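You operate a simulated robot arm through the tools that you are given. There is no shell and no other tool. Be economical: measure what you need, move in short steps, check, and stop when the job is done.

The job below is to be done with a simulated two-armed robot. You get a single attempt, and the scene is never put back.

## Task
Put the dowel from the grey table on the top of the grey stand. Then put the red padlock on top of the narrow carton on the grey table. Then turn the mode dial to off. Then fetch the blue block from the work bench and set it on top of the brown wooden block there. Then open the table drawer, put the yellow carton on the work bench away inside, then shut the drawer. Then put the blue clip from the work bench on the blue cart base. Then pull the lower drawer open. The order counts. Set down upright: dowel, blue block, yellow carton.

It is judged by the outcome, as a careful person would: the job done as asked, and still so three seconds after it is handed in. It fails if anything else is knocked over, pushed out of place, dropped, spilled or broken.

## Robot
Two 7-joint arms with two-finger parallel grippers on one trunk, on a base that drives. Base frame: it is fixed to the floor where the robot stands at the start and does not move with it; the origin is under the middle of the robot, x ahead of it, y to its left, z up; the surface under the hand at the start is at about z = 80. Units: cm, degrees, N and s.
The left shoulder is at the start at [6.1, 19.7, 112.9], the right one opposite. With the tool pointing down near the work surface each hand reaches from about 26 to 70 cm from the robot's upright axis, wherever it stands, measured 20 degrees to its own side. Places, roughly: blue block (4x4x5 cm) [-500, -190, 80]; blue cart base [-100, -300, 20]; blue clip (4x4x4 cm) [-450, -270, 80]; dowel (2x2x5 cm) [50, 10, 80]; lower drawer [-460, -280, 40]; mode dial [-430, -40, 100]; narrow carton [50, -25, 75]; red padlock (5x3x9 cm) [60, 20, 80]; table drawer [-520, 460, 70]; table drawer inside [-520, 460, 70]; top of the grey stand (30x20 cm) [-12, 180, 80]; wooden block (6x8x5 cm) [-450, -220, 80]; yellow carton (6x10x7 cm) [-500, -200, 90]. Payload 1.57 kg a hand.
The TCP of each hand is the grasp point between the finger pads, 3 cm short of the fingertips. In the tool frame z runs along the fingers and y along their closing line. The gripper opens to 11 cm. The fingers are 2.4 cm wide and 1.2 cm thick; the gripper's body (4.8 by 11.2 cm) begins 7.8 cm behind the TCP.
Orientation is told as [roll, pitch, yaw] about the base's x, y, z axes, in that order, counted from this pose: with the fingers straight down and closing along the base's y, the tool's x points along the base's -x, its y along +y and its z along -z.

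## Interface
- The arms move only by the tool send_rows. It takes "left_series", "right_series" or both (then of equal length, played together; a hand with none holds still); each is a list of rows, each a list of 3 entries, a list of its own where there are three numbers: the turn, a rotation vector about the tool's x, y, z in units of 60 degrees (1.0 is 60 degrees), then the shift along the tool's x, y, z in units of 400 mm (1.0 is 400 mm), then the finger opening in cm, from 0 to 11. In form: [[[rx, ry, rz], [tx, ty, tz], grip], ...]. A call has 1 to 8 rows; each row is the pose to reach, as a shift and turn from the pose commanded when the call began, along the tool's axes at that moment. A call with a number of a shift or a turn outside -1 to 1 is refused whole. Each row takes 0.2 s and may step no farther than 5 cm and 8.6 degrees from the row before; otherwise, or with a gripper value out of range, the whole call is refused. A pose out of reach is approached as far as the arm can. The call stops where the force on the tool passes 40 N (or 10 N more than at its start, if that is more) or the arm is blocked; 0.2 s more then pass. The fingers move at their own pace (about 7.2 cm/s each) and stop on an object; they squeeze with about 30 N. The grip force told is the motor's: it shows also when the fingers shut on nothing. Time passes only in rows, and 0.2 s behind the last, so rows that repeat a pose let the fingers close. The reply holds the time, the measured pose of the TCP, the force on the tool along the base axes, the opening and the grip force, in the units named above and with some noise, with the torque about the TCP (base axes, N m) and any sound that the robot's microphone picked up.
- Cameras (640 x 400 px; columns grow to the right, rows downward): "scene" is now at [9.31, 1.48, 169.73]; the picture's right is [-0.05, -1.00, 0.00], its down [-0.89, 0.04, -0.46] and it looks along [0.46, -0.02, -0.89] (base axes); focal length 292 px, centre (320, 200). "left" rides on the left gripper at [7, -1.6, -14.1] in its tool frame; the picture's right is [0.23, 0.97, 0.00], its down [-0.85, 0.20, -0.48] and it looks along [-0.47, 0.11, 0.88] (tool axes); focal length 222 px, centre (320, 200). "right" rides on the right gripper at [7, 1.6, -14.1] in its tool frame; the picture's right is [-0.23, 0.97, 0.00], its down [-0.86, -0.20, -0.48] and it looks along [-0.47, -0.11, 0.88] (tool axes); focal length 222 px, centre (320, 200). There is no depth. A picture from a camera that has moved, and an enlarged one, comes with that camera's place and axes in the base frame and with its lens. The place of the scene camera against the robot may be out by one fixed shift of up to 2.5 cm in any direction.
- capture(camera): a new picture of that camera. No time passes.
- raise_lower(by): slides the trunk up (or, below 0, down) by that many cm; the arms and the scene camera ride with it, the base frame stays. It gives what a move gives, with no picture.
- drive_base(legs): drives the robot by 1 to 6 legs, each [ahead, left, turn to the left] in cm, cm and degrees, along the robot's own axes; the way and the turn of a leg run together, so that a leg with both is an arc; at most 150 cm and 180 degrees a leg. The arms and the cameras ride along, it lands a little off, and it stops where it bumps. It gives what a move gives.
- turn_head(pan, tilt): turns the head with the scene camera to pan (to the left, within 86 degrees either way) and tilt (down, from -29 to 69), counted from straight ahead of the robot. It gives what a move gives.
- enlarge(camera, box): a new picture of the part [left, top, right, bottom] of that camera's present view, enlarged. No time passes.
- finish_job(): hands the job in; it is judged then, once.

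Work in short steps. Places have to be worked out from the pictures, the camera data and where the tool is seen: move nearer, look again, correct. Check each grasp and each placing, and mend what went wrong. You have 207 turns and 194 pictures in all, those below and enlarged ones among them. Open the grippers and draw the arms clear of the work before you hand the job in, unless the task says otherwise; then end with one line.

The tools are called after "Call:" as name(argument=value, ...) on one line, values as JSON. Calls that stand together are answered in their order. send_rows: Moves the arms, as the interface text tells. Its arguments: {"type":"object","properties":{"left_series":{"type":"array"},"right_series":{"type":"array"}},"required":[]} The other tools are called the same way: raise_lower (by) slides the trunk up or down; drive_base (legs) drives the base; turn_head (pan, tilt) turns the head that bears the scene camera; capture (camera) takes a picture; enlarge (camera, box) takes an enlarged picture of a part of a camera's view; finish_job () hands the job in.

At the start:

```text
t: 0.0
left_tool_pos: [34.3, 16.61, 112.4]
left_ee_rot: [0.0, 0.0, 0.0]
left_contact_force: [0.3, 0.2, -0.2]
left_torque: [0.02, -0.02, -0.01]
left_gripper_width: 11.01
left_grip_force: 0.0
right_tool_pos: [36.6, -10.69, 119.16]
right_ee_rot: [-0.1, 0.0, 0.0]
right_contact_force: [0.4, -0.3, -0.3]
right_torque: [0.0, 0.0, 0.01]
right_gripper_width: 10.99
right_grip_force: 0.0
trunk travel left (down, up): [-72.5, 26.5]
robot x, y, heading: [-0.17, -0.06, -0.0]
head pan, tilt: [-2.8, 62.4]
```

scene: 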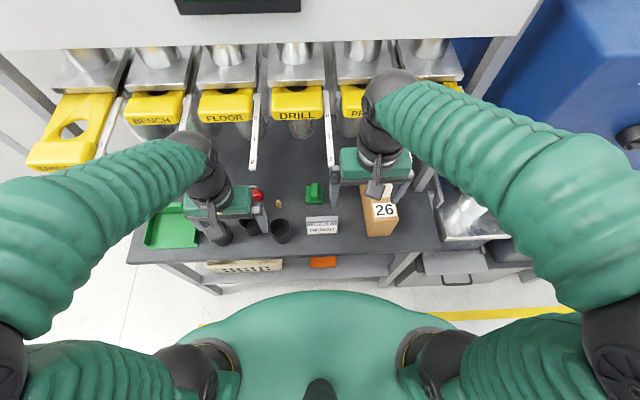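
right: 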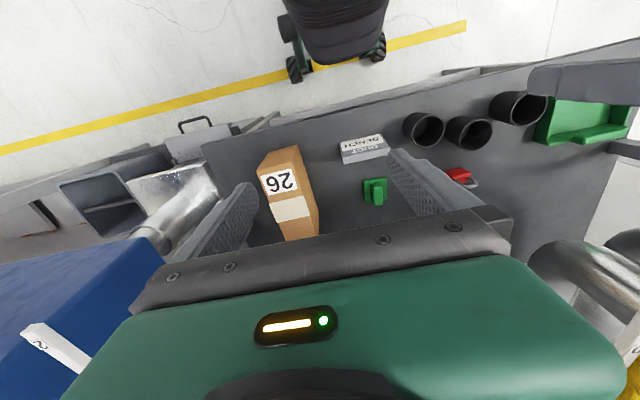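
left: 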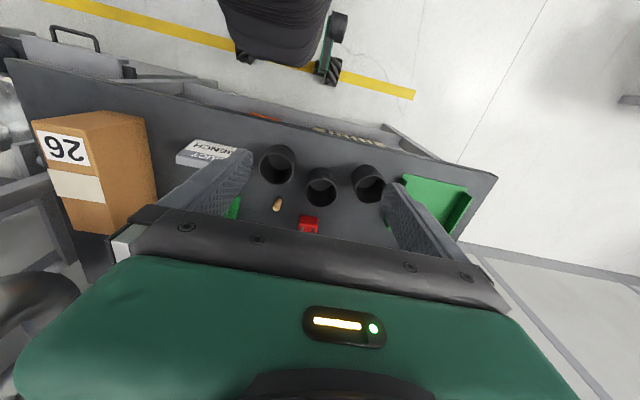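

The left camera shows the dowel near [54, 11] and the red padlock behind it. I'll zoom in on both and check their orientation.

Call:
enlarge(camera="left", box=[220, 130, 400, 242])

Call:
enlarge(camera="scene", box=[200, 150, 420, 288])

```text
3.56 times, centred on (310, 186) of left
camera zoom: at [27.36, 15.18, 126.6], right [-0.23, 0.97, 0.0], down [0.86, 0.2, 0.48], along [0.47, 0.11, -0.88], focal length 790 px, centre (356, 250)
```

zoom: 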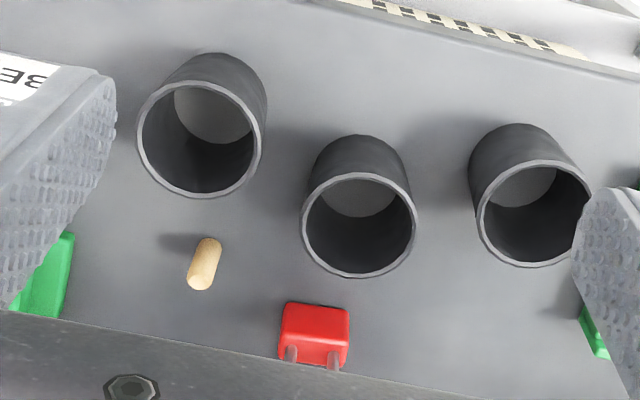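

```text
2.90 times, centred on (310, 219) of scene
camera zoom: at [9.31, 1.48, 169.73], right [-0.05, -1.0, 0.0], down [-0.89, 0.04, -0.46], along [0.46, -0.02, -0.89], focal length 846 px, centre (349, 145)
```

zoom: 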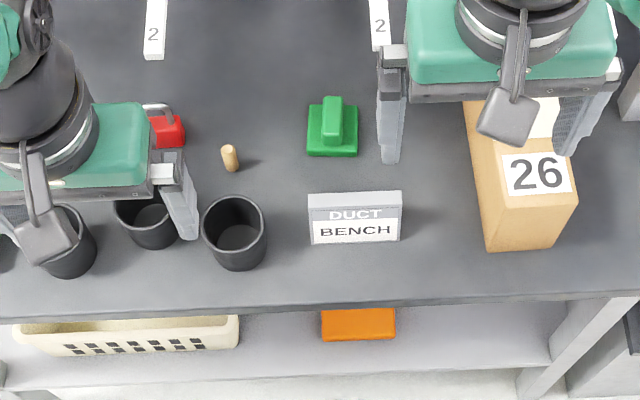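

The dowel stands upright at about [54.2, 11.5], with its base at z≈80. Before reaching, I need to know how low the hoppers at the back hang, so I'll tilt the head up.

Call:
turn_head(pan=0, tilt=35)

Call:
capture(camera="scene")

```text
t: 0.9
left_tool_pos: [34.24, 16.6, 112.49]
left_ee_rot: [-0.1, 0.0, 0.0]
left_contact_force: [0.1, 0.7, 0.5]
left_torque: [-0.01, 0.01, 0.02]
left_gripper_width: 11.01
left_grip_force: 0.1
right_tool_pos: [36.61, -10.67, 119.13]
right_ee_rot: [-0.1, -0.1, 0.1]
right_contact_force: [0.7, 0.1, -0.9]
right_torque: [-0.01, 0.03, 0.0]
right_gripper_width: 11.02
right_grip_force: 0.1
trunk travel left (down, up): [-72.5, 26.5]
robot x, y, heading: [-0.15, 0.3, 0.0]
head pan, tilt: [0.0, 35.0]
```

```text
188 pictures are left
camera scene: at [11.73, 1.79, 173.43], right [0.0, -1.0, 0.0], down [-0.58, 0.0, -0.82], along [0.82, 0.0, -0.58], focal length 292 px, centre (320, 200)
```

scene: 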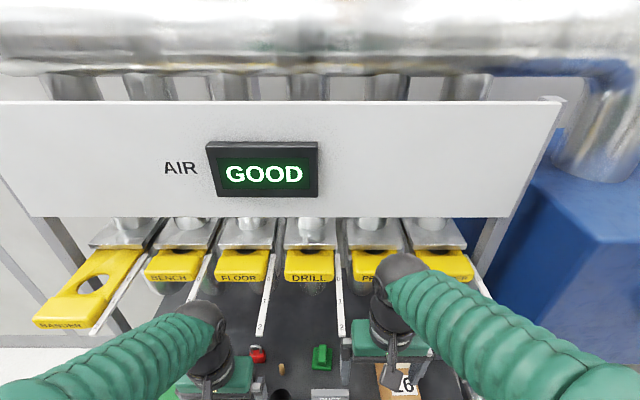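

The hopper tags are roughly at x≈52–65, z≈117–122, but the baseline is too short to be sure. I'll raise the trunk 20 cm for a better triangulation.

Call:
raise_lower(by=20)

Call:
capture(camera="scene")

Call:
capture(camera="left")

```text
t: 3.1
left_tool_pos: [34.14, 16.63, 132.52]
left_ee_rot: [0.0, -0.1, -0.1]
left_contact_force: [0.5, 0.2, 0.5]
left_torque: [-0.01, -0.04, 0.01]
left_gripper_width: 11.01
left_grip_force: 0.2
right_tool_pos: [36.62, -10.47, 139.23]
right_ee_rot: [-0.1, 0.0, 0.0]
right_contact_force: [-0.2, -0.2, 0.0]
right_torque: [0.0, 0.03, 0.0]
right_gripper_width: 10.98
right_grip_force: 0.1
trunk travel left (down, up): [-92.5, 6.5]
robot x, y, heading: [0.05, 0.03, -0.1]
head pan, tilt: [0.0, 35.0]
```

```text
187 pictures are left
camera scene: at [11.77, 1.79, 193.43], right [0.0, -1.0, 0.0], down [-0.57, 0.0, -0.82], along [0.82, 0.0, -0.57], focal length 292 px, centre (320, 200)
```

scene: 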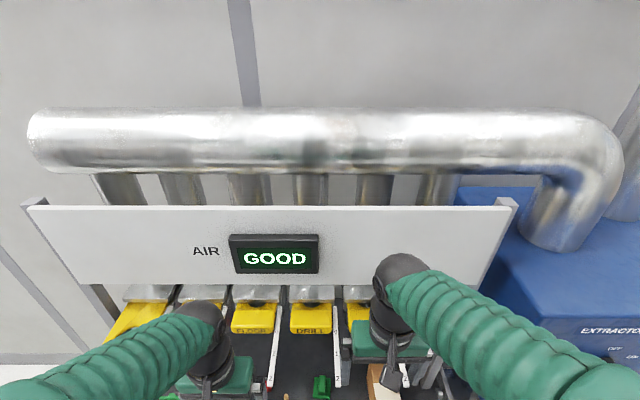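

```text
186 pictures are left
camera left: at [27.36, 15.18, 146.6], right [-0.23, 0.97, 0.0], down [0.86, 0.2, 0.48], along [0.47, 0.11, -0.88], focal length 222 px, centre (320, 200)
```

left: 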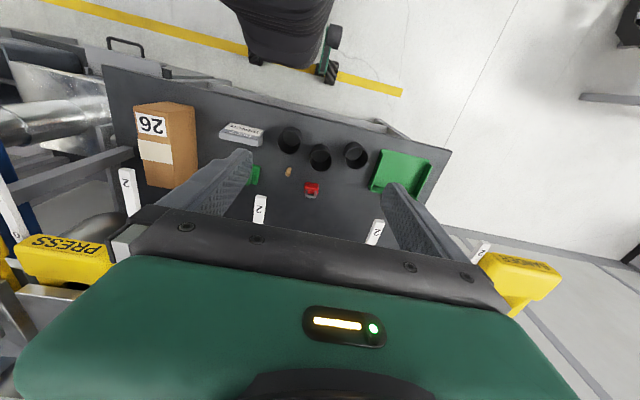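

Triangulation puts the tag bottoms near x≥57, z≈117 and the white strips near x≥43, z≈120. The wrist top is about 21 cm above the TCP, so I'll descend in front of the table and go in low. First I lower the trunk, then lower the left hand to z≈91 with the fingers at 5 cm.

Call:
raise_lower(by=-26)

Call:
send_rows(left_series=[[[0, 0, 0], [0.0, -0.06, 0.11], 5], [[0, 0, 0], [0.0, -0.125, 0.22], 5], [[0, 0, 0], [0.0, -0.125, 0.33], 5], [[0, 0, 0], [0, -0.125, 0.38], 5]])

Call:
capture(camera="left")

Call:
capture(camera="right")

```text
t: 5.8
left_tool_pos: [34.21, 16.55, 106.45]
left_ee_rot: [0.0, 0.0, 0.0]
left_contact_force: [-0.1, -0.3, -0.7]
left_torque: [-0.01, -0.01, 0.0]
left_gripper_width: 11.0
left_grip_force: 0.1
right_tool_pos: [36.71, -10.6, 113.16]
right_ee_rot: [0.0, 0.1, 0.0]
right_contact_force: [0.3, -0.2, -0.1]
right_torque: [-0.02, -0.01, 0.02]
right_gripper_width: 11.02
right_grip_force: 0.1
trunk travel left (down, up): [-66.5, 32.5]
robot x, y, heading: [-0.32, 0.07, 0.2]
head pan, tilt: [0.0, 35.0]
```

```text
refused: row 1 steps farther than a row can; nothing moved
```

```text
185 pictures are left
camera left: at [27.32, 15.18, 120.61], right [-0.23, 0.97, 0.0], down [0.86, 0.2, 0.48], along [0.47, 0.11, -0.88], focal length 222 px, centre (320, 200)
```

left: 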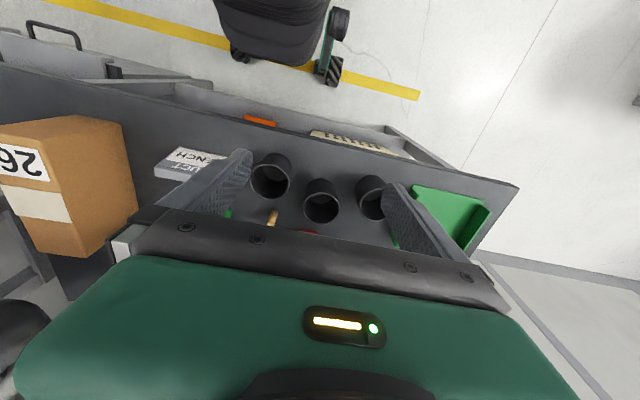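

```text
184 pictures are left
camera right: at [29.66, -8.96, 127.27], right [0.23, 0.97, 0.0], down [0.86, -0.2, 0.48], along [0.47, -0.11, -0.88], focal length 222 px, centre (320, 200)
```

right: 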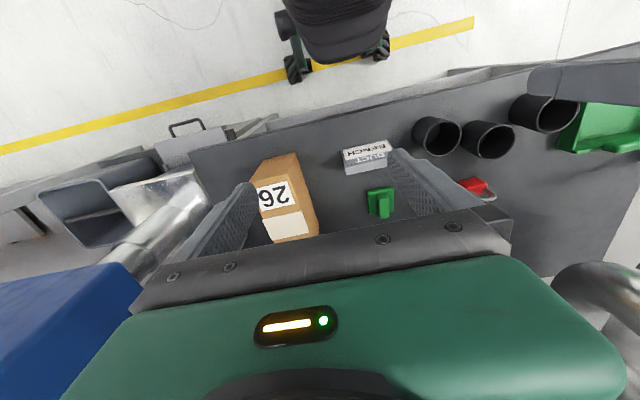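

Row 1 stepped slightly over 5 cm. I'll resend with smaller steps, moving to y≈11.5 and z≈91 at the present x.

Call:
send_rows(left_series=[[[0, 0, 0], [0.0, -0.06, 0.09], 5], [[0, 0, 0], [0.0, -0.125, 0.18], 5], [[0, 0, 0], [0.0, -0.125, 0.29], 5], [[0, 0, 0], [0, -0.125, 0.385], 5]])

Call:
capture(camera="left")

Call:
capture(camera="scene")

```text
t: 6.8
left_tool_pos: [34.2, 11.84, 90.89]
left_ee_rot: [0.1, 0.0, 0.0]
left_contact_force: [0.0, 0.6, -0.4]
left_torque: [0.03, 0.02, -0.02]
left_gripper_width: 4.95
left_grip_force: 0.0
right_tool_pos: [36.75, -10.61, 113.07]
right_ee_rot: [0.0, 0.1, 0.1]
right_contact_force: [-0.2, 0.0, 0.2]
right_torque: [-0.03, 0.01, 0.02]
right_gripper_width: 11.02
right_grip_force: 0.1
trunk travel left (down, up): [-66.5, 32.5]
robot x, y, heading: [0.11, -0.11, -0.3]
head pan, tilt: [0.0, 35.0]
```

```text
183 pictures are left
camera left: at [27.27, 10.37, 104.95], right [-0.23, 0.97, 0.0], down [0.86, 0.2, 0.48], along [0.46, 0.11, -0.88], focal length 222 px, centre (320, 200)
```

left: 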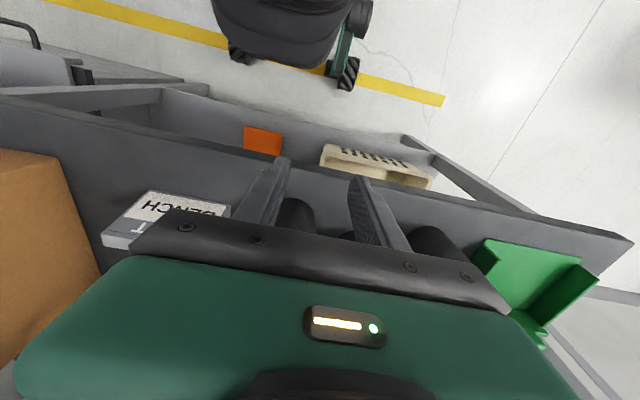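

```text
182 pictures are left
camera scene: at [12.05, 1.8, 167.41], right [0.0, -1.0, 0.0], down [-0.58, 0.0, -0.82], along [0.82, 0.0, -0.58], focal length 292 px, centre (320, 200)
```

scene: 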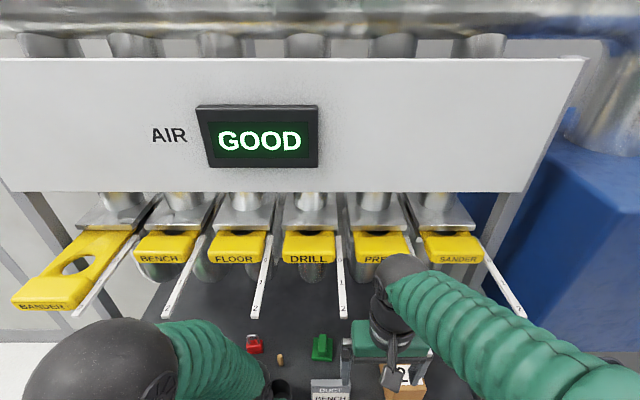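

The path is clear. I move forward over the first cup at z=91 until the TCP is about 3 cm short of the dowel, then look between the fingers.

Call:
send_rows(left_series=[[[0, 0, 0], [-0.11, 0, 0], 5], [[0, 0, 0], [-0.22, 0, 0], 5], [[0, 0, 0], [-0.33, -0.005, 0], 5], [[0, 0, 0], [-0.43, -0.007, 0], 5]])

Call:
capture(camera="left")

Call:
capture(camera="scene")

```text
t: 8.0
left_tool_pos: [44.83, 14.35, 89.6]
left_ee_rot: [-0.4, 8.1, -0.3]
left_contact_force: [-70.1, -6.6, 237.6]
left_torque: [-7.24, 2.13, -2.09]
left_gripper_width: 5.64
left_grip_force: 4.5
right_tool_pos: [36.85, -7.3, 112.96]
right_ee_rot: [-0.5, 0.9, 1.4]
right_contact_force: [0.4, 0.1, -1.8]
right_torque: [-0.02, 0.14, 0.01]
right_gripper_width: 10.99
right_grip_force: 0.1
trunk travel left (down, up): [-66.5, 32.5]
robot x, y, heading: [-1.66, 1.65, 1.4]
head pan, tilt: [0.0, 35.0]
stopped in row 4 (left hand): the arm was blocked; the commanded pose is now the measured one
```

```text
181 pictures are left
camera left: at [40.05, 12.98, 104.71], right [-0.22, 0.97, 0.03], down [0.92, 0.2, 0.35], along [0.34, 0.1, -0.94], focal length 222 px, centre (320, 200)
```

left: 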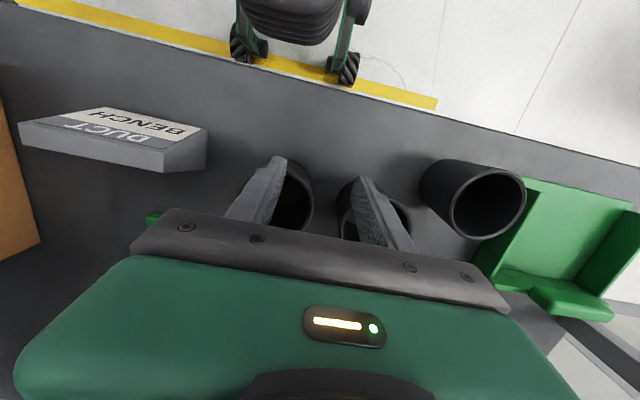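

```text
180 pictures are left
camera scene: at [5.84, 2.67, 168.47], right [0.02, -1.0, 0.0], down [-0.55, -0.01, -0.83], along [0.83, 0.02, -0.55], focal length 292 px, centre (320, 200)
```

scene: 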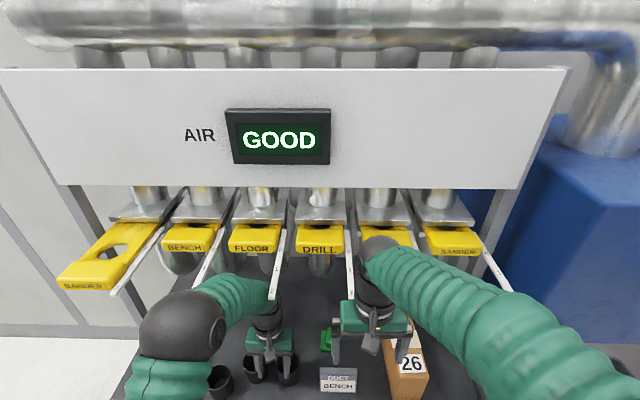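

The fingers hit something, likely a cup rim, since the upward force is very large. I'll back straight up in small steps to release it.

Call:
send_rows(left_series=[[[0, 0, 0], [0, 0, -0.04], 5], [[0, 0, 0], [0, 0, -0.08], 5]])

Call:
capture(camera="left")

Call:
capture(camera="scene")

```text
t: 8.7
left_tool_pos: [46.59, 14.19, 90.05]
left_ee_rot: [0.7, 8.7, 0.1]
left_contact_force: [-0.8, 0.2, 0.4]
left_torque: [-0.04, 0.01, -0.04]
left_gripper_width: 5.03
left_grip_force: 0.1
right_tool_pos: [38.11, -8.24, 112.16]
right_ee_rot: [-0.5, 1.5, 1.4]
right_contact_force: [0.9, -0.1, 0.1]
right_torque: [0.01, -0.03, 0.0]
right_gripper_width: 11.0
right_grip_force: 0.1
trunk travel left (down, up): [-66.5, 32.5]
robot x, y, heading: [-0.82, 0.91, 1.2]
head pan, tilt: [0.0, 35.0]
stopped in row 2 (right hand): the force on the tool passed its limit at 60 N (the readings are from after the stop); the commanded pose is now the measured one
```

```text
179 pictures are left
camera left: at [41.85, 12.55, 105.13], right [-0.23, 0.97, 0.05], down [0.92, 0.2, 0.35], along [0.33, 0.12, -0.94], focal length 222 px, centre (320, 200)
```

left: 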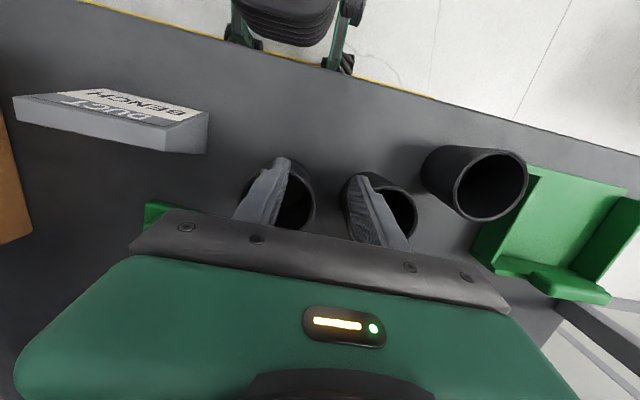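

```text
178 pictures are left
camera scene: at [10.98, 3.31, 167.28], right [0.02, -1.0, 0.0], down [-0.58, -0.01, -0.82], along [0.82, 0.02, -0.58], focal length 292 px, centre (320, 200)
```

scene: 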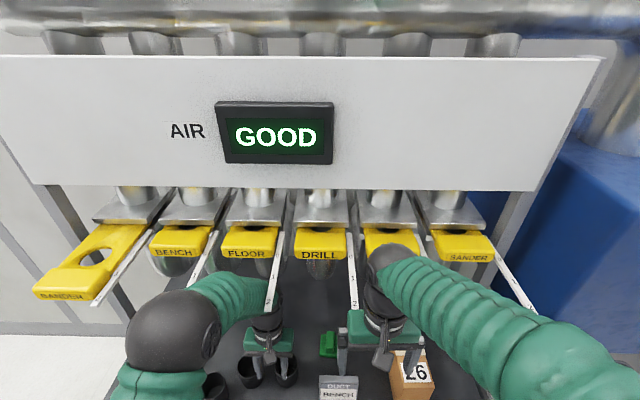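

The contact has released. I need to see whether the cups moved, so I'll zoom in with both cameras.

Call:
turn_head(pan=-2.8, tilt=62.4)

Call:
enlarge(camera="left", box=[200, 110, 560, 335])

Call:
capture(camera="scene")

```text
t: 9.6
left_tool_pos: [46.64, 14.15, 90.3]
left_ee_rot: [0.6, 8.6, 0.1]
left_contact_force: [0.1, 0.5, -0.1]
left_torque: [0.0, 0.0, 0.03]
left_gripper_width: 5.04
left_grip_force: 0.0
right_tool_pos: [38.16, -8.13, 112.39]
right_ee_rot: [-0.6, 1.7, 1.2]
right_contact_force: [-0.5, -1.6, -0.4]
right_torque: [0.0, 0.0, 0.0]
right_gripper_width: 10.96
right_grip_force: 0.1
trunk travel left (down, up): [-66.5, 32.5]
robot x, y, heading: [-1.09, 0.98, 1.2]
head pan, tilt: [-2.8, 62.4]
```

```text
1.78 times, centred on (380, 222) of left
camera zoom: at [41.83, 12.55, 105.3], right [-0.22, 0.97, 0.04], down [0.92, 0.19, 0.35], along [0.33, 0.12, -0.94], focal length 395 px, centre (213, 160)
```

zoom: 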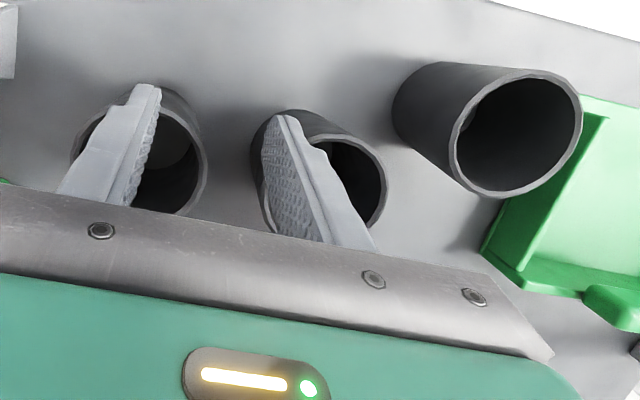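

```text
176 pictures are left
camera scene: at [8.74, 3.14, 163.71], right [-0.03, -1.0, 0.0], down [-0.89, 0.02, -0.46], along [0.46, -0.02, -0.89], focal length 292 px, centre (320, 200)
```

scene: 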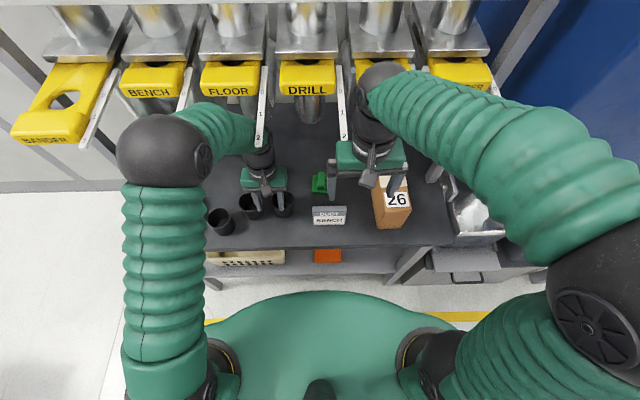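

The fingers look to be over the cup mouths. I'll zoom the scene camera to measure the cup positions against the fixed items.

Call:
enlarge(camera="scene", box=[190, 110, 370, 270])

```text
2.50 times, centred on (280, 190) of scene
camera zoom: at [8.74, 3.14, 163.71], right [-0.03, -1.0, 0.0], down [-0.89, 0.02, -0.46], along [0.46, -0.02, -0.89], focal length 729 px, centre (420, 225)
```

zoom: 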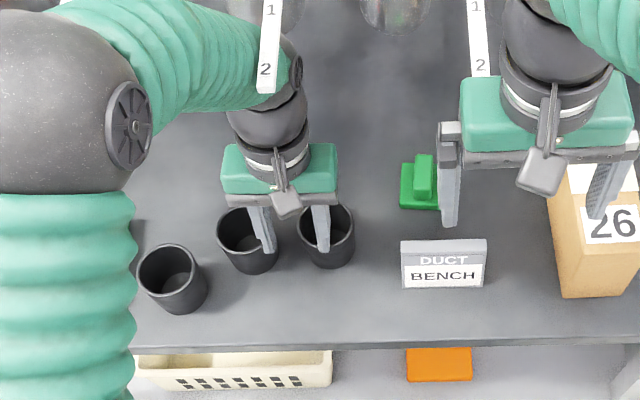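

Cups 1 and 2 were pushed about 3–4 cm away from the robot, still upright. I suspect the wrist met the "2" strip overhead, which pressed the hand down. First I raise slightly and back out, then I'll level the hand and decide how to put the cups back.

Call:
send_rows(left_series=[[[0, 0, 0], [0, 0, -0.02], 5], [[0, 0, 0], [0, 0, -0.04], 5], [[0, 0, 0], [0.08, 0, -0.03], 5], [[0, 0, 0], [0.18, 0, -0.015], 5], [[0, 0, 0], [0.28, 0, 0.0], 5], [[0, 0, 0], [0.36, 0, 0.015], 5]])

Call:
capture(camera="left")

Call:
capture(camera="right")

Call:
capture(camera="scene")

```text
t: 11.0
left_tool_pos: [32.49, 13.97, 91.76]
left_ee_rot: [0.8, 8.6, -0.1]
left_contact_force: [-0.7, 0.8, 0.4]
left_torque: [0.0, 0.0, 0.02]
left_gripper_width: 5.01
left_grip_force: 0.1
right_tool_pos: [38.04, -8.49, 112.32]
right_ee_rot: [-0.4, 1.6, 1.3]
right_contact_force: [-0.3, -0.2, -0.7]
right_torque: [0.02, -0.02, -0.02]
right_gripper_width: 11.03
right_grip_force: 0.0
trunk travel left (down, up): [-66.5, 32.5]
robot x, y, heading: [-0.96, 1.11, 1.2]
head pan, tilt: [-2.8, 62.4]
```

```text
174 pictures are left
camera left: at [27.61, 12.25, 106.83], right [-0.22, 0.97, 0.05], down [0.92, 0.19, 0.35], along [0.33, 0.12, -0.94], focal length 222 px, centre (320, 200)
```

left: 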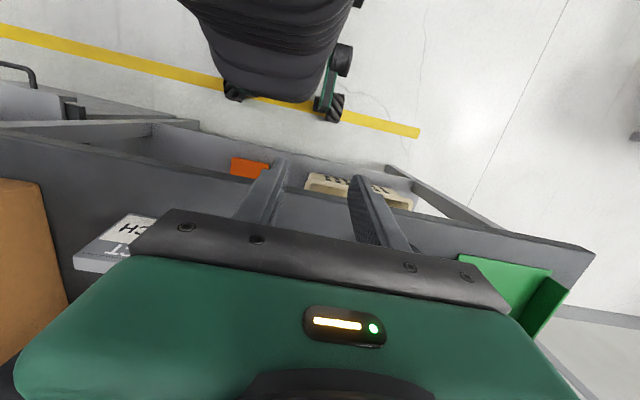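

```text
173 pictures are left
camera right: at [31.52, -6.94, 126.56], right [0.21, 0.98, -0.01], down [0.87, -0.18, 0.45], along [0.44, -0.1, -0.89], focal length 222 px, centre (320, 200)
```

right: 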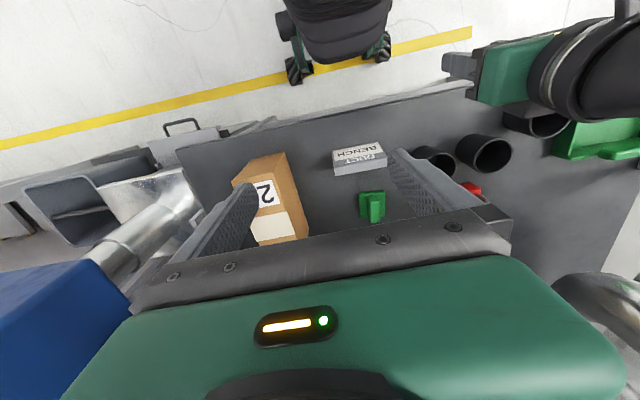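

```text
172 pictures are left
camera scene: at [8.53, 2.45, 163.73], right [-0.03, -1.0, 0.0], down [-0.89, 0.03, -0.46], along [0.46, -0.01, -0.89], focal length 292 px, centre (320, 200)
```

scene: 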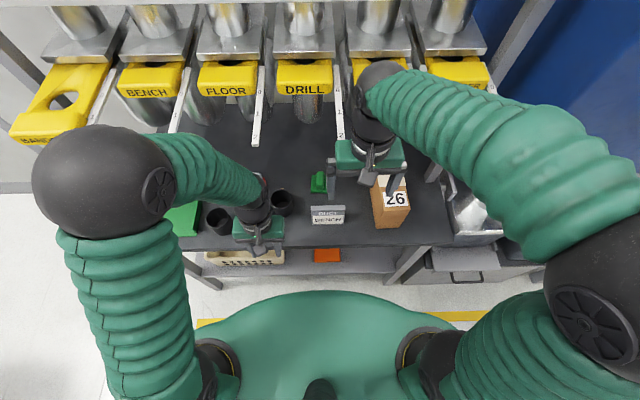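

The left elbow rides high because the shoulder is low relative to the bent arm, so the forearm likely hit a strip at z≈120. I'll pull the right hand back, level and raise the left hand, then drop the trunk so the forearm stays low.

Call:
send_rows(left_series=[[[0, -0.04, 0], [0.01, 0, -0.11], 5], [[0, -0.08, 0], [0.03, 0, -0.22], 5], [[0, -0.143, 0], [0.05, 0, -0.33], 5], [[0, -0.143, 0], [0.07, 0, -0.44], 5], [[0, -0.143, 0], [0.08, 0, -0.54], 5]], right_series=[[[0, 0, 0], [0.05, 0, 0], 11], [[0, -0.01, 0], [0.1, 0, 0], 11], [[0, -0.027, 0], [0.15, 0, 0], 11], [[0, -0.027, 0], [0.2, 0, -0.05], 11], [[0, -0.027, 0], [0.25, 0, -0.1], 11]])

Call:
raise_lower(by=-22)

Call:
capture(camera="scene")

Call:
capture(camera="left")

```text
t: 12.2
left_tool_pos: [32.04, 13.66, 113.83]
left_ee_rot: [0.7, -0.1, -0.1]
left_contact_force: [-0.2, -0.1, -0.6]
left_torque: [0.04, -0.04, -0.04]
left_gripper_width: 5.01
left_grip_force: 0.0
right_tool_pos: [28.0, -8.58, 116.75]
right_ee_rot: [-0.4, -0.1, 1.3]
right_contact_force: [0.0, -0.1, 1.1]
right_torque: [-0.04, -0.01, 0.02]
right_gripper_width: 11.03
right_grip_force: 0.1
trunk travel left (down, up): [-66.5, 32.5]
robot x, y, heading: [-0.72, 1.39, 1.4]
head pan, tilt: [-2.8, 62.4]
```

```text
t: 14.5
left_tool_pos: [32.26, 13.55, 91.8]
left_ee_rot: [0.7, -0.1, 0.1]
left_contact_force: [0.0, -0.1, 0.2]
left_torque: [-0.02, 0.0, 0.01]
left_gripper_width: 5.0
left_grip_force: 0.1
right_tool_pos: [28.2, -8.77, 94.6]
right_ee_rot: [-0.4, 0.0, 1.4]
right_contact_force: [-0.2, 0.2, -0.3]
right_torque: [-0.03, -0.01, 0.0]
right_gripper_width: 10.99
right_grip_force: 0.0
trunk travel left (down, up): [-44.5, 54.5]
robot x, y, heading: [-1.08, 1.12, 1.2]
head pan, tilt: [-2.8, 62.4]
```

```text
171 pictures are left
camera scene: at [8.34, 2.64, 141.74], right [-0.03, -1.0, 0.0], down [-0.89, 0.03, -0.46], along [0.46, -0.01, -0.89], focal length 292 px, centre (320, 200)
```

scene: 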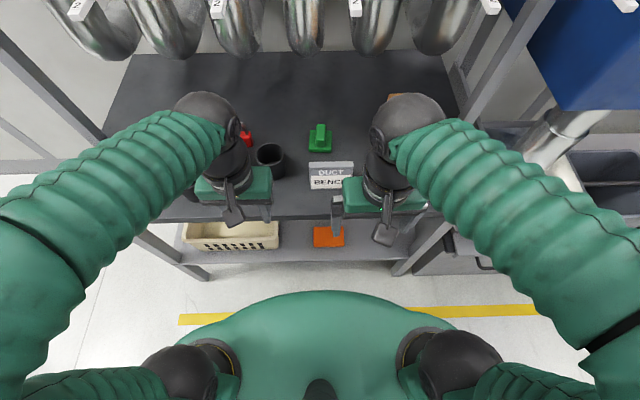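

```text
170 pictures are left
camera left: at [25.27, 11.9, 105.86], right [-0.23, 0.97, 0.01], down [0.86, 0.19, 0.48], along [0.47, 0.12, -0.88], focal length 222 px, centre (320, 200)
```

left: 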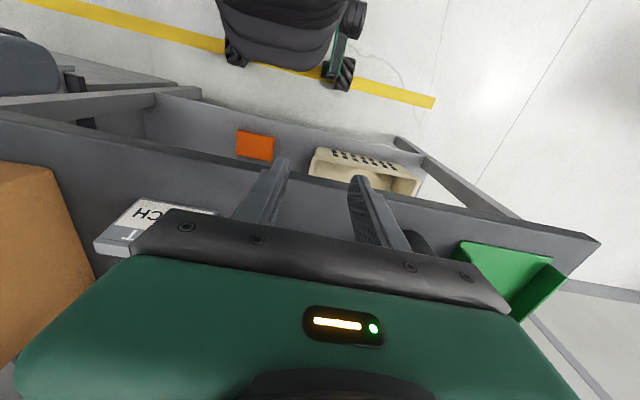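

This lower trunk gives a clear view under the hoppers. I'll zoom in on the cups and dowel.

Call:
enlarge(camera="scene", box=[160, 90, 400, 240])

```text
2.67 times, centred on (280, 165) of scene
camera zoom: at [8.34, 2.64, 141.74], right [-0.03, -1.0, 0.0], down [-0.89, 0.03, -0.46], along [0.46, -0.01, -0.89], focal length 778 px, centre (427, 293)
```

zoom: 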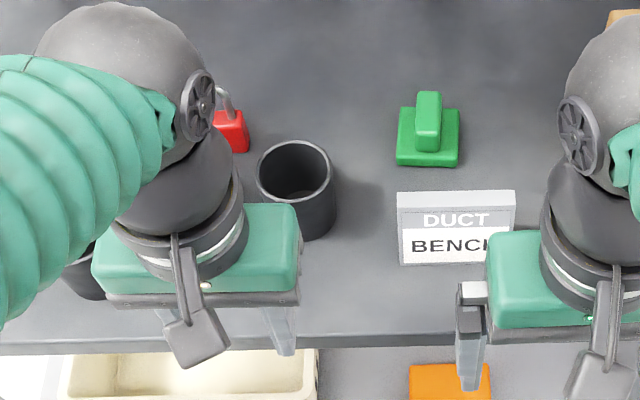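

The dowel isn't visible behind the cup from here. I'll raise the left hand a little to look down with its own camera.

Call:
send_rows(left_series=[[[0, 0, 0], [0, 0, -0.12], 5], [[0, 0, 0], [0, 0.05, -0.24], 5], [[0, 0, 0], [0, 0.1, -0.34], 5]])

Call:
enlarge(camera="left", box=[180, 100, 500, 300])

Call:
capture(camera="scene")

```text
refused: row 2 steps farther than a row can; nothing moved
```

```text
2.00 times, centred on (340, 200) of left
camera zoom: at [25.27, 11.9, 105.86], right [-0.23, 0.97, 0.01], down [0.86, 0.19, 0.48], along [0.47, 0.12, -0.88], focal length 444 px, centre (280, 200)
```

zoom: 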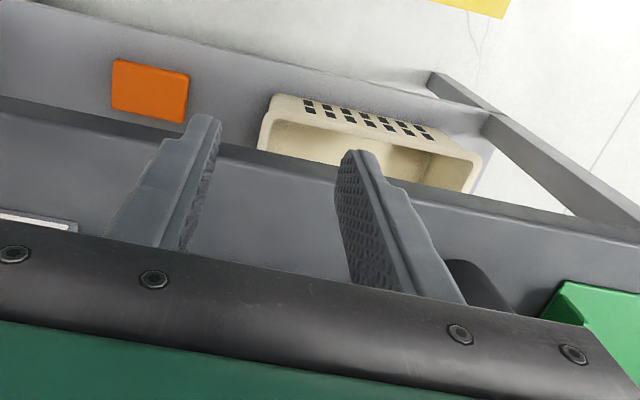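

```text
167 pictures are left
camera scene: at [8.34, 2.64, 141.74], right [-0.03, -1.0, 0.0], down [-0.89, 0.03, -0.46], along [0.46, -0.01, -0.89], focal length 292 px, centre (320, 200)
```

scene: 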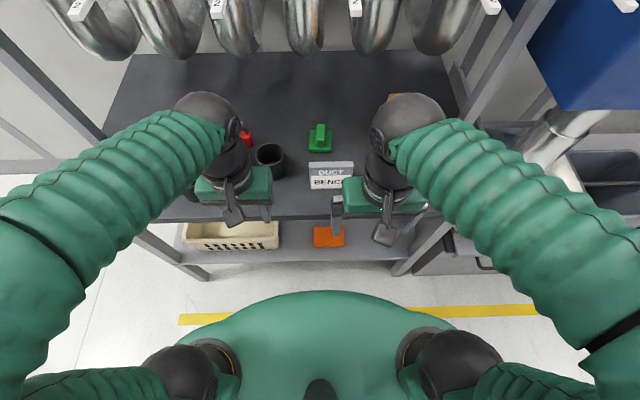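

That call was over the step limit. I'll redo it with smaller steps.

Call:
send_rows(left_series=[[[0, 0, 0], [0, 0.0, -0.11], 5], [[0, 0, 0], [0, 0.0, -0.22], 5], [[0, 0, 0], [0, 0.0, -0.33], 5], [[0, 0, 0], [0, 0.0, -0.42], 5]])

Call:
enlarge(camera="left", box=[180, 100, 500, 300])

```text
t: 15.5
left_tool_pos: [32.14, 13.16, 108.55]
left_ee_rot: [0.7, 0.0, -0.1]
left_contact_force: [-0.8, 0.3, -0.8]
left_torque: [-0.02, 0.02, 0.0]
left_gripper_width: 5.01
left_grip_force: 0.1
right_tool_pos: [28.12, -8.65, 94.65]
right_ee_rot: [-0.4, 0.0, 1.3]
right_contact_force: [-0.2, -0.4, 0.8]
right_torque: [0.0, 0.01, 0.01]
right_gripper_width: 10.98
right_grip_force: 0.1
trunk travel left (down, up): [-44.5, 54.5]
robot x, y, heading: [-0.96, 1.12, 1.6]
head pan, tilt: [-2.8, 62.4]
```

```text
2.00 times, centred on (340, 200) of left
camera zoom: at [25.2, 11.48, 122.75], right [-0.23, 0.97, 0.01], down [0.86, 0.19, 0.48], along [0.47, 0.12, -0.88], focal length 444 px, centre (280, 200)
```

zoom: 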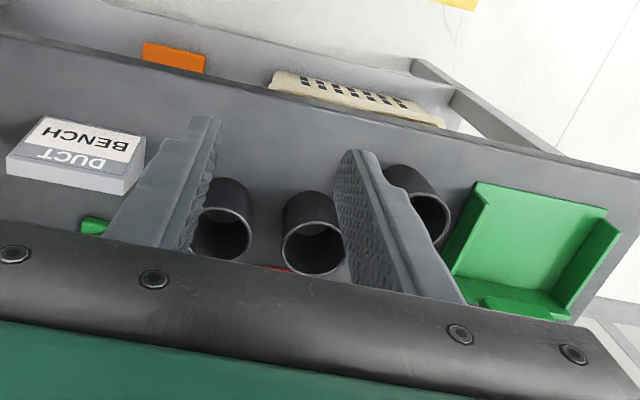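

The view is partly blocked by the fingers. I'll open them and raise the hand further.

Call:
send_rows(left_series=[[[0, 0, 0], [0.0, 0, -0.11], 11], [[0, 0, 0], [0.0, 0, -0.22], 11], [[0, 0, 0], [0.0, 0, -0.26], 11], [[0, 0, 0], [0.0, 0, -0.26], 11]])

Call:
enlarge(camera="left", box=[200, 130, 440, 280])

```text
t: 16.5
left_tool_pos: [32.36, 12.97, 118.24]
left_ee_rot: [0.8, -0.1, -0.1]
left_contact_force: [0.1, 0.5, -0.5]
left_torque: [-0.01, 0.02, -0.01]
left_gripper_width: 11.01
left_grip_force: 0.1
left hand out of reach, approached as far as the arm can: row 3, 4
right_tool_pos: [28.3, -8.79, 94.57]
right_ee_rot: [-0.4, 0.0, 1.3]
right_contact_force: [-0.7, 0.2, 0.1]
right_torque: [0.03, -0.01, -0.01]
right_gripper_width: 10.99
right_grip_force: 0.1
trunk travel left (down, up): [-44.5, 54.5]
robot x, y, heading: [-0.8, 0.91, 1.2]
head pan, tilt: [-2.8, 62.4]
```

```text
2.67 times, centred on (320, 205) of left
camera zoom: at [25.34, 11.36, 132.27], right [-0.23, 0.97, 0.01], down [0.85, 0.19, 0.48], along [0.47, 0.12, -0.88], focal length 592 px, centre (320, 187)
```

zoom: 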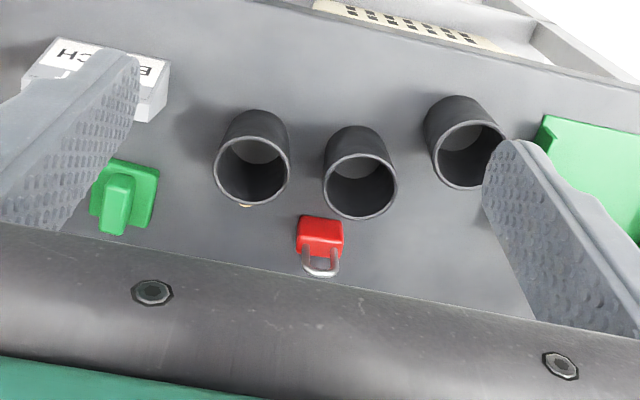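

The dowel still stands at about [54, 11.6]. Cup 1 is now at [49.7, 11.6] and was about [44, 10.5]; cup 2 is at [49.4, 21.2] and was about [47.2, 19.9]. I'll put both back by gripping them from outside, and first I lower the hand in front of the table.

Call:
send_rows(left_series=[[[0, 0, 0], [0, -0.01, 0.11], 8.2], [[0, 0, 0], [0, -0.02, 0.22], 8.2], [[0, 0, 0], [0, -0.035, 0.33], 8.2], [[0, 0, 0], [0, -0.035, 0.44], 8.2], [[0, 0, 0], [0, -0.035, 0.55], 8.2], [[0, 0, 0], [0, -0.035, 0.66], 8.2], [[0, 0, 0], [0, -0.035, 0.725], 8.2]])

Call:
send_rows(left_series=[[[-0.013, 0, 0], [-0.08, 0, 0], 8.2], [[-0.013, 0, 0], [-0.15, 0, 0], 8.2]])

Call:
capture(camera="left")

Call:
capture(camera="scene")

```text
t: 18.1
left_tool_pos: [32.18, 12.07, 88.95]
left_ee_rot: [0.8, -0.1, -0.2]
left_contact_force: [0.3, -0.1, 0.1]
left_torque: [-0.03, 0.01, 0.03]
left_gripper_width: 8.18
left_grip_force: 0.0
right_tool_pos: [28.37, -8.59, 94.59]
right_ee_rot: [-0.4, 0.0, 1.4]
right_contact_force: [0.0, 0.2, -0.6]
right_torque: [0.03, 0.04, 0.03]
right_gripper_width: 10.99
right_grip_force: 0.1
trunk travel left (down, up): [-44.5, 54.5]
robot x, y, heading: [-0.8, 1.1, 1.5]
head pan, tilt: [-2.8, 62.4]
```

```text
t: 18.7
left_tool_pos: [38.31, 11.83, 88.93]
left_ee_rot: [1.5, 0.1, -0.1]
left_contact_force: [0.1, -0.9, -0.4]
left_torque: [0.03, -0.02, -0.02]
left_gripper_width: 8.21
left_grip_force: 0.0
right_tool_pos: [28.27, -8.72, 94.53]
right_ee_rot: [-0.5, 0.0, 1.3]
right_contact_force: [1.2, 0.8, 0.2]
right_torque: [0.0, 0.01, 0.0]
right_gripper_width: 11.0
right_grip_force: 0.1
trunk travel left (down, up): [-44.5, 54.5]
robot x, y, heading: [-0.5, 1.06, 1.0]
head pan, tilt: [-2.8, 62.4]
```

```text
164 pictures are left
camera left: at [31.32, 10.08, 102.99], right [-0.23, 0.97, 0.03], down [0.86, 0.19, 0.48], along [0.47, 0.13, -0.88], focal length 222 px, centre (320, 200)
```

left: 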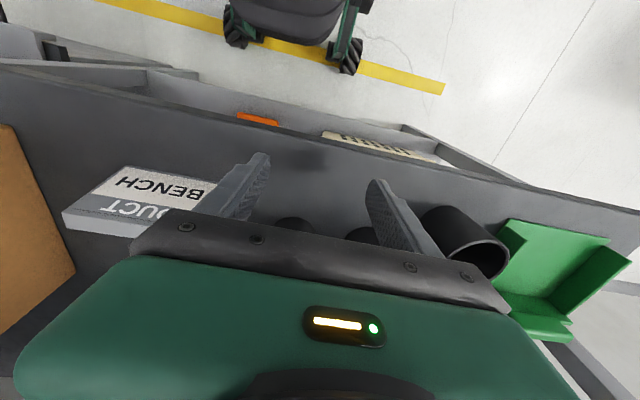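

```text
163 pictures are left
camera scene: at [8.49, 2.6, 141.72], right [-0.03, -1.0, 0.0], down [-0.89, 0.03, -0.46], along [0.46, -0.01, -0.89], focal length 292 px, centre (320, 200)
```

scene: 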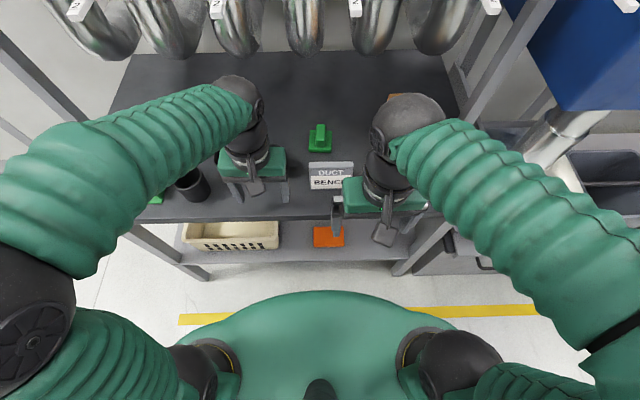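

The wrist top is near z≈111, clear of the strips. I continue forward to x≈46 with the fingers straddling cup 1 and correct the small roll.

Call:
send_rows(left_series=[[[0.012, 0, 0], [-0.08, 0, 0], 8.2], [[0.025, 0, 0], [-0.16, 0, 0], 8.2], [[0.025, 0, 0], [-0.2, 0, 0], 8.2]])

Call:
capture(camera="left")

Call:
capture(camera="scene")

```text
t: 19.5
left_tool_pos: [46.52, 12.11, 88.96]
left_ee_rot: [0.0, 0.1, -0.1]
left_contact_force: [0.8, 0.2, -0.2]
left_torque: [0.01, 0.0, 0.03]
left_gripper_width: 8.18
left_grip_force: 0.1
right_tool_pos: [28.29, -8.65, 94.55]
right_ee_rot: [-0.4, 0.0, 1.2]
right_contact_force: [0.1, -0.3, -0.1]
right_torque: [0.04, -0.02, -0.02]
right_gripper_width: 11.0
right_grip_force: 0.1
trunk travel left (down, up): [-44.5, 54.5]
robot x, y, heading: [-1.07, 1.5, 1.3]
head pan, tilt: [-2.8, 62.4]
```

```text
162 pictures are left
camera left: at [39.46, 10.63, 103.14], right [-0.23, 0.97, 0.0], down [0.86, 0.2, 0.48], along [0.47, 0.11, -0.88], focal length 222 px, centre (320, 200)
```

left: 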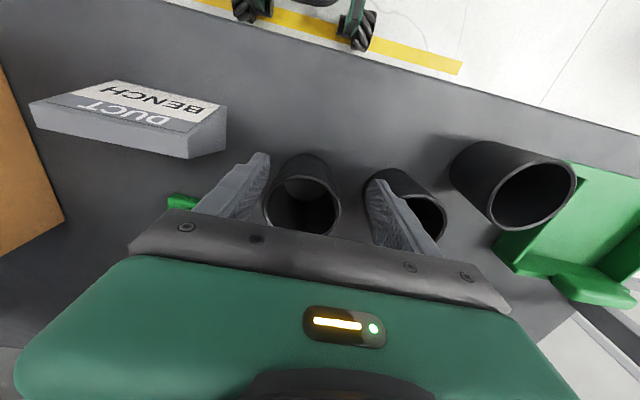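

```text
161 pictures are left
camera scene: at [8.46, 2.62, 141.73], right [-0.03, -1.0, 0.0], down [-0.89, 0.03, -0.46], along [0.46, -0.01, -0.89], focal length 292 px, centre (320, 200)
```

scene: 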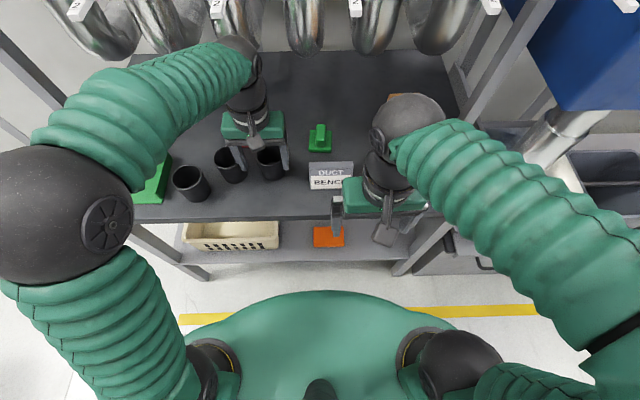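

Cup 1 is centred near [49.6, 11.4]. I centre over it at y≈11.4, then descend so the fingers straddle the wall.

Call:
send_rows(left_series=[[[0, 0, 0], [-0.0, -0.018, 0], 7.9], [[0, 0, 0], [-0.04, -0.018, 0], 7.9], [[0, 0, 0], [-0.077, -0.018, 0], 7.9], [[0, 0, 0], [-0.077, -0.018, 0.03], 7.9]])

Call:
capture(camera="left")

```text
t: 20.5
left_tool_pos: [49.16, 11.27, 87.69]
left_ee_rot: [0.0, 0.0, -0.1]
left_contact_force: [0.4, -0.1, -0.3]
left_torque: [-0.04, -0.03, 0.0]
left_gripper_width: 7.93
left_grip_force: 0.0
right_tool_pos: [28.2, -8.73, 94.61]
right_ee_rot: [-0.4, 0.0, 1.3]
right_contact_force: [0.4, -0.7, 0.0]
right_torque: [0.01, 0.03, 0.03]
right_gripper_width: 10.99
right_grip_force: 0.1
trunk travel left (down, up): [-44.5, 54.5]
robot x, y, heading: [-0.76, 0.77, 1.3]
head pan, tilt: [-2.8, 62.4]
```

```text
160 pictures are left
camera left: at [42.25, 9.81, 101.91], right [-0.23, 0.97, 0.0], down [0.86, 0.2, 0.48], along [0.47, 0.11, -0.88], focal length 222 px, centre (320, 200)
```

left: 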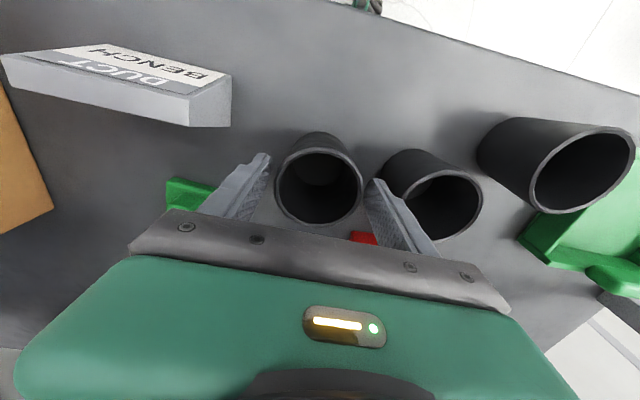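

The fingers straddle the cup cleanly. I descend 2.5 cm and close.

Call:
send_rows(left_series=[[[0, 0, 0], [0, 0, 0.03], 7.9], [[0, 0, 0], [0, 0, 0.062], 7.9], [[0, 0, 0], [0, 0, 0.062], 6], [[0, 0, 0], [0, 0, 0.062], 6], [[0, 0, 0], [0, 0, 0.062], 6]])

Call:
capture(camera="left")

```text
t: 21.7
left_tool_pos: [49.28, 11.24, 85.45]
left_ee_rot: [-0.1, 0.0, -0.1]
left_contact_force: [-0.3, -0.2, 0.2]
left_torque: [0.01, -0.01, -0.01]
left_gripper_width: 6.53
left_grip_force: 30.3
right_tool_pos: [28.24, -8.58, 94.58]
right_ee_rot: [-0.4, -0.1, 1.3]
right_contact_force: [0.5, 0.0, -0.9]
right_torque: [0.02, 0.0, -0.03]
right_gripper_width: 10.98
right_grip_force: 0.0
trunk travel left (down, up): [-44.5, 54.5]
robot x, y, heading: [-0.99, 1.16, 1.2]
head pan, tilt: [-2.8, 62.4]
```

```text
159 pictures are left
camera left: at [42.33, 9.77, 99.51], right [-0.23, 0.97, 0.0], down [0.86, 0.2, 0.48], along [0.47, 0.11, -0.88], focal length 222 px, centre (320, 200)
```

left: 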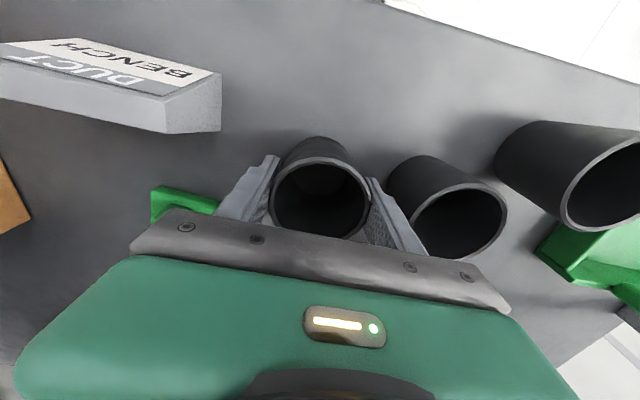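

Cup 1 is held. I lift it 0.5 cm, carry it back to about [43.8, 10.4], lower and release.

Call:
send_rows(left_series=[[[0, 0, 0], [0, 0, -0.015], 6], [[0, 0, 0], [0.05, -0.008, -0.015], 6], [[0, 0, 0], [0.1, -0.016, -0.015], 6], [[0, 0, 0], [0.139, -0.021, -0.015], 6], [[0, 0, 0], [0.139, -0.021, 0.0], 6], [[0, 0, 0], [0.139, -0.021, 0.0], 7.9], [[0, 0, 0], [0.139, -0.021, 0.0], 7.9], [[0, 0, 0], [0.139, -0.021, -0.06], 7.9]])

Call:
capture(camera="left")

Call:
capture(camera="scene")

```text
t: 23.5
left_tool_pos: [43.68, 10.48, 87.76]
left_ee_rot: [0.1, -0.2, 0.0]
left_contact_force: [-0.5, 1.1, 0.4]
left_torque: [-0.01, -0.01, -0.02]
left_gripper_width: 7.91
left_grip_force: 0.0
right_tool_pos: [28.17, -8.68, 94.62]
right_ee_rot: [-0.3, -0.1, 1.4]
right_contact_force: [-0.2, 0.7, 0.9]
right_torque: [0.0, -0.01, 0.04]
right_gripper_width: 11.04
right_grip_force: 0.0
trunk travel left (down, up): [-44.5, 54.5]
robot x, y, heading: [-0.85, 0.88, 1.0]
head pan, tilt: [-2.8, 62.4]
```

```text
158 pictures are left
camera left: at [36.74, 9.07, 101.88], right [-0.23, 0.97, 0.0], down [0.85, 0.2, 0.48], along [0.47, 0.11, -0.88], focal length 222 px, centre (320, 200)
```

left: 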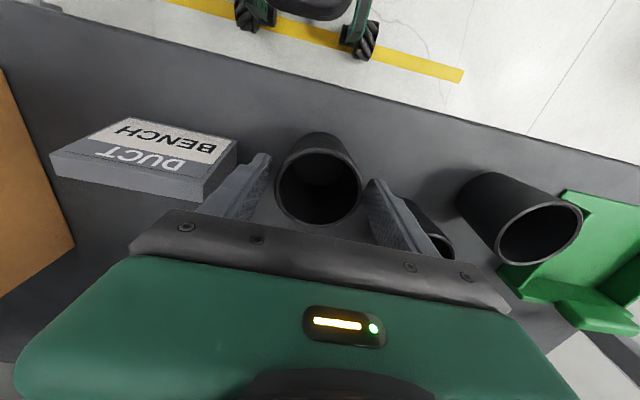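

```text
157 pictures are left
camera scene: at [8.31, 2.62, 141.74], right [-0.03, -1.0, 0.0], down [-0.89, 0.03, -0.46], along [0.46, -0.01, -0.89], focal length 292 px, centre (320, 200)
```

scene: 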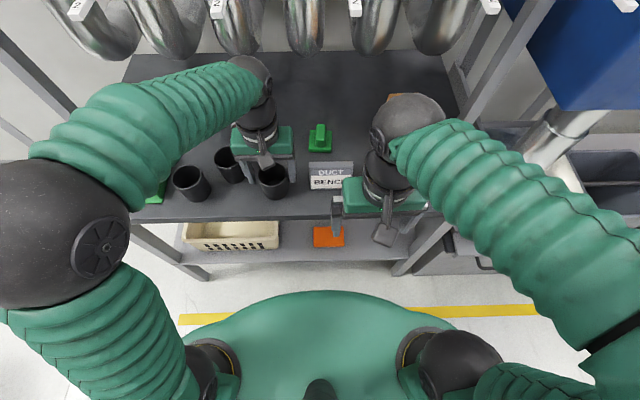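

Cup 1 is back in place. Next is cup 2 at about [48.7, 21.2]: I back off, shift left at z≈92, and come over it.

Call:
send_rows(left_series=[[[0, 0, 0], [0.0, 0, -0.105], 7.9], [[0, 0, 0], [0.0, 0.1, -0.105], 7.9], [[0, 0, 0], [0.0, 0.19, -0.105], 7.9], [[0, 0, 0], [0.0, 0.26, -0.105], 7.9], [[0, 0, 0], [-0.09, 0.26, -0.105], 7.9]])

Call:
capture(camera="left")

```text
t: 24.7
left_tool_pos: [47.34, 20.8, 92.03]
left_ee_rot: [0.0, 0.0, -0.1]
left_contact_force: [0.4, -0.4, -0.5]
left_torque: [0.02, 0.02, 0.01]
left_gripper_width: 7.92
left_grip_force: 0.0
right_tool_pos: [28.48, -8.66, 94.51]
right_ee_rot: [-0.4, 0.2, 1.3]
right_contact_force: [-0.1, -0.4, -1.0]
right_torque: [-0.01, 0.06, 0.05]
right_gripper_width: 11.0
right_grip_force: 0.2
trunk travel left (down, up): [-44.5, 54.5]
robot x, y, heading: [-1.23, 0.9, 0.9]
head pan, tilt: [-2.8, 62.4]
```

```text
156 pictures are left
camera left: at [40.53, 19.36, 106.11], right [-0.23, 0.97, 0.0], down [0.86, 0.2, 0.48], along [0.46, 0.11, -0.88], focal length 222 px, centre (320, 200)
```

left: 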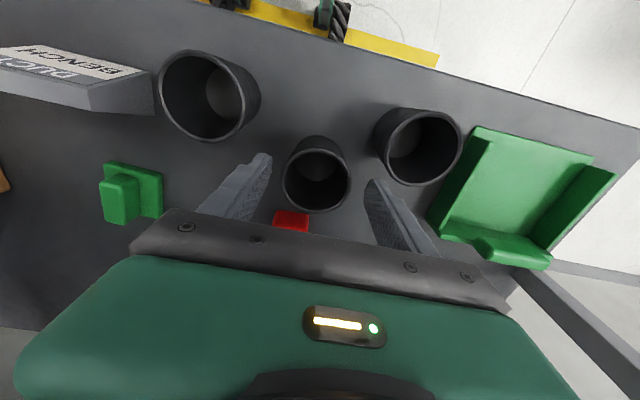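

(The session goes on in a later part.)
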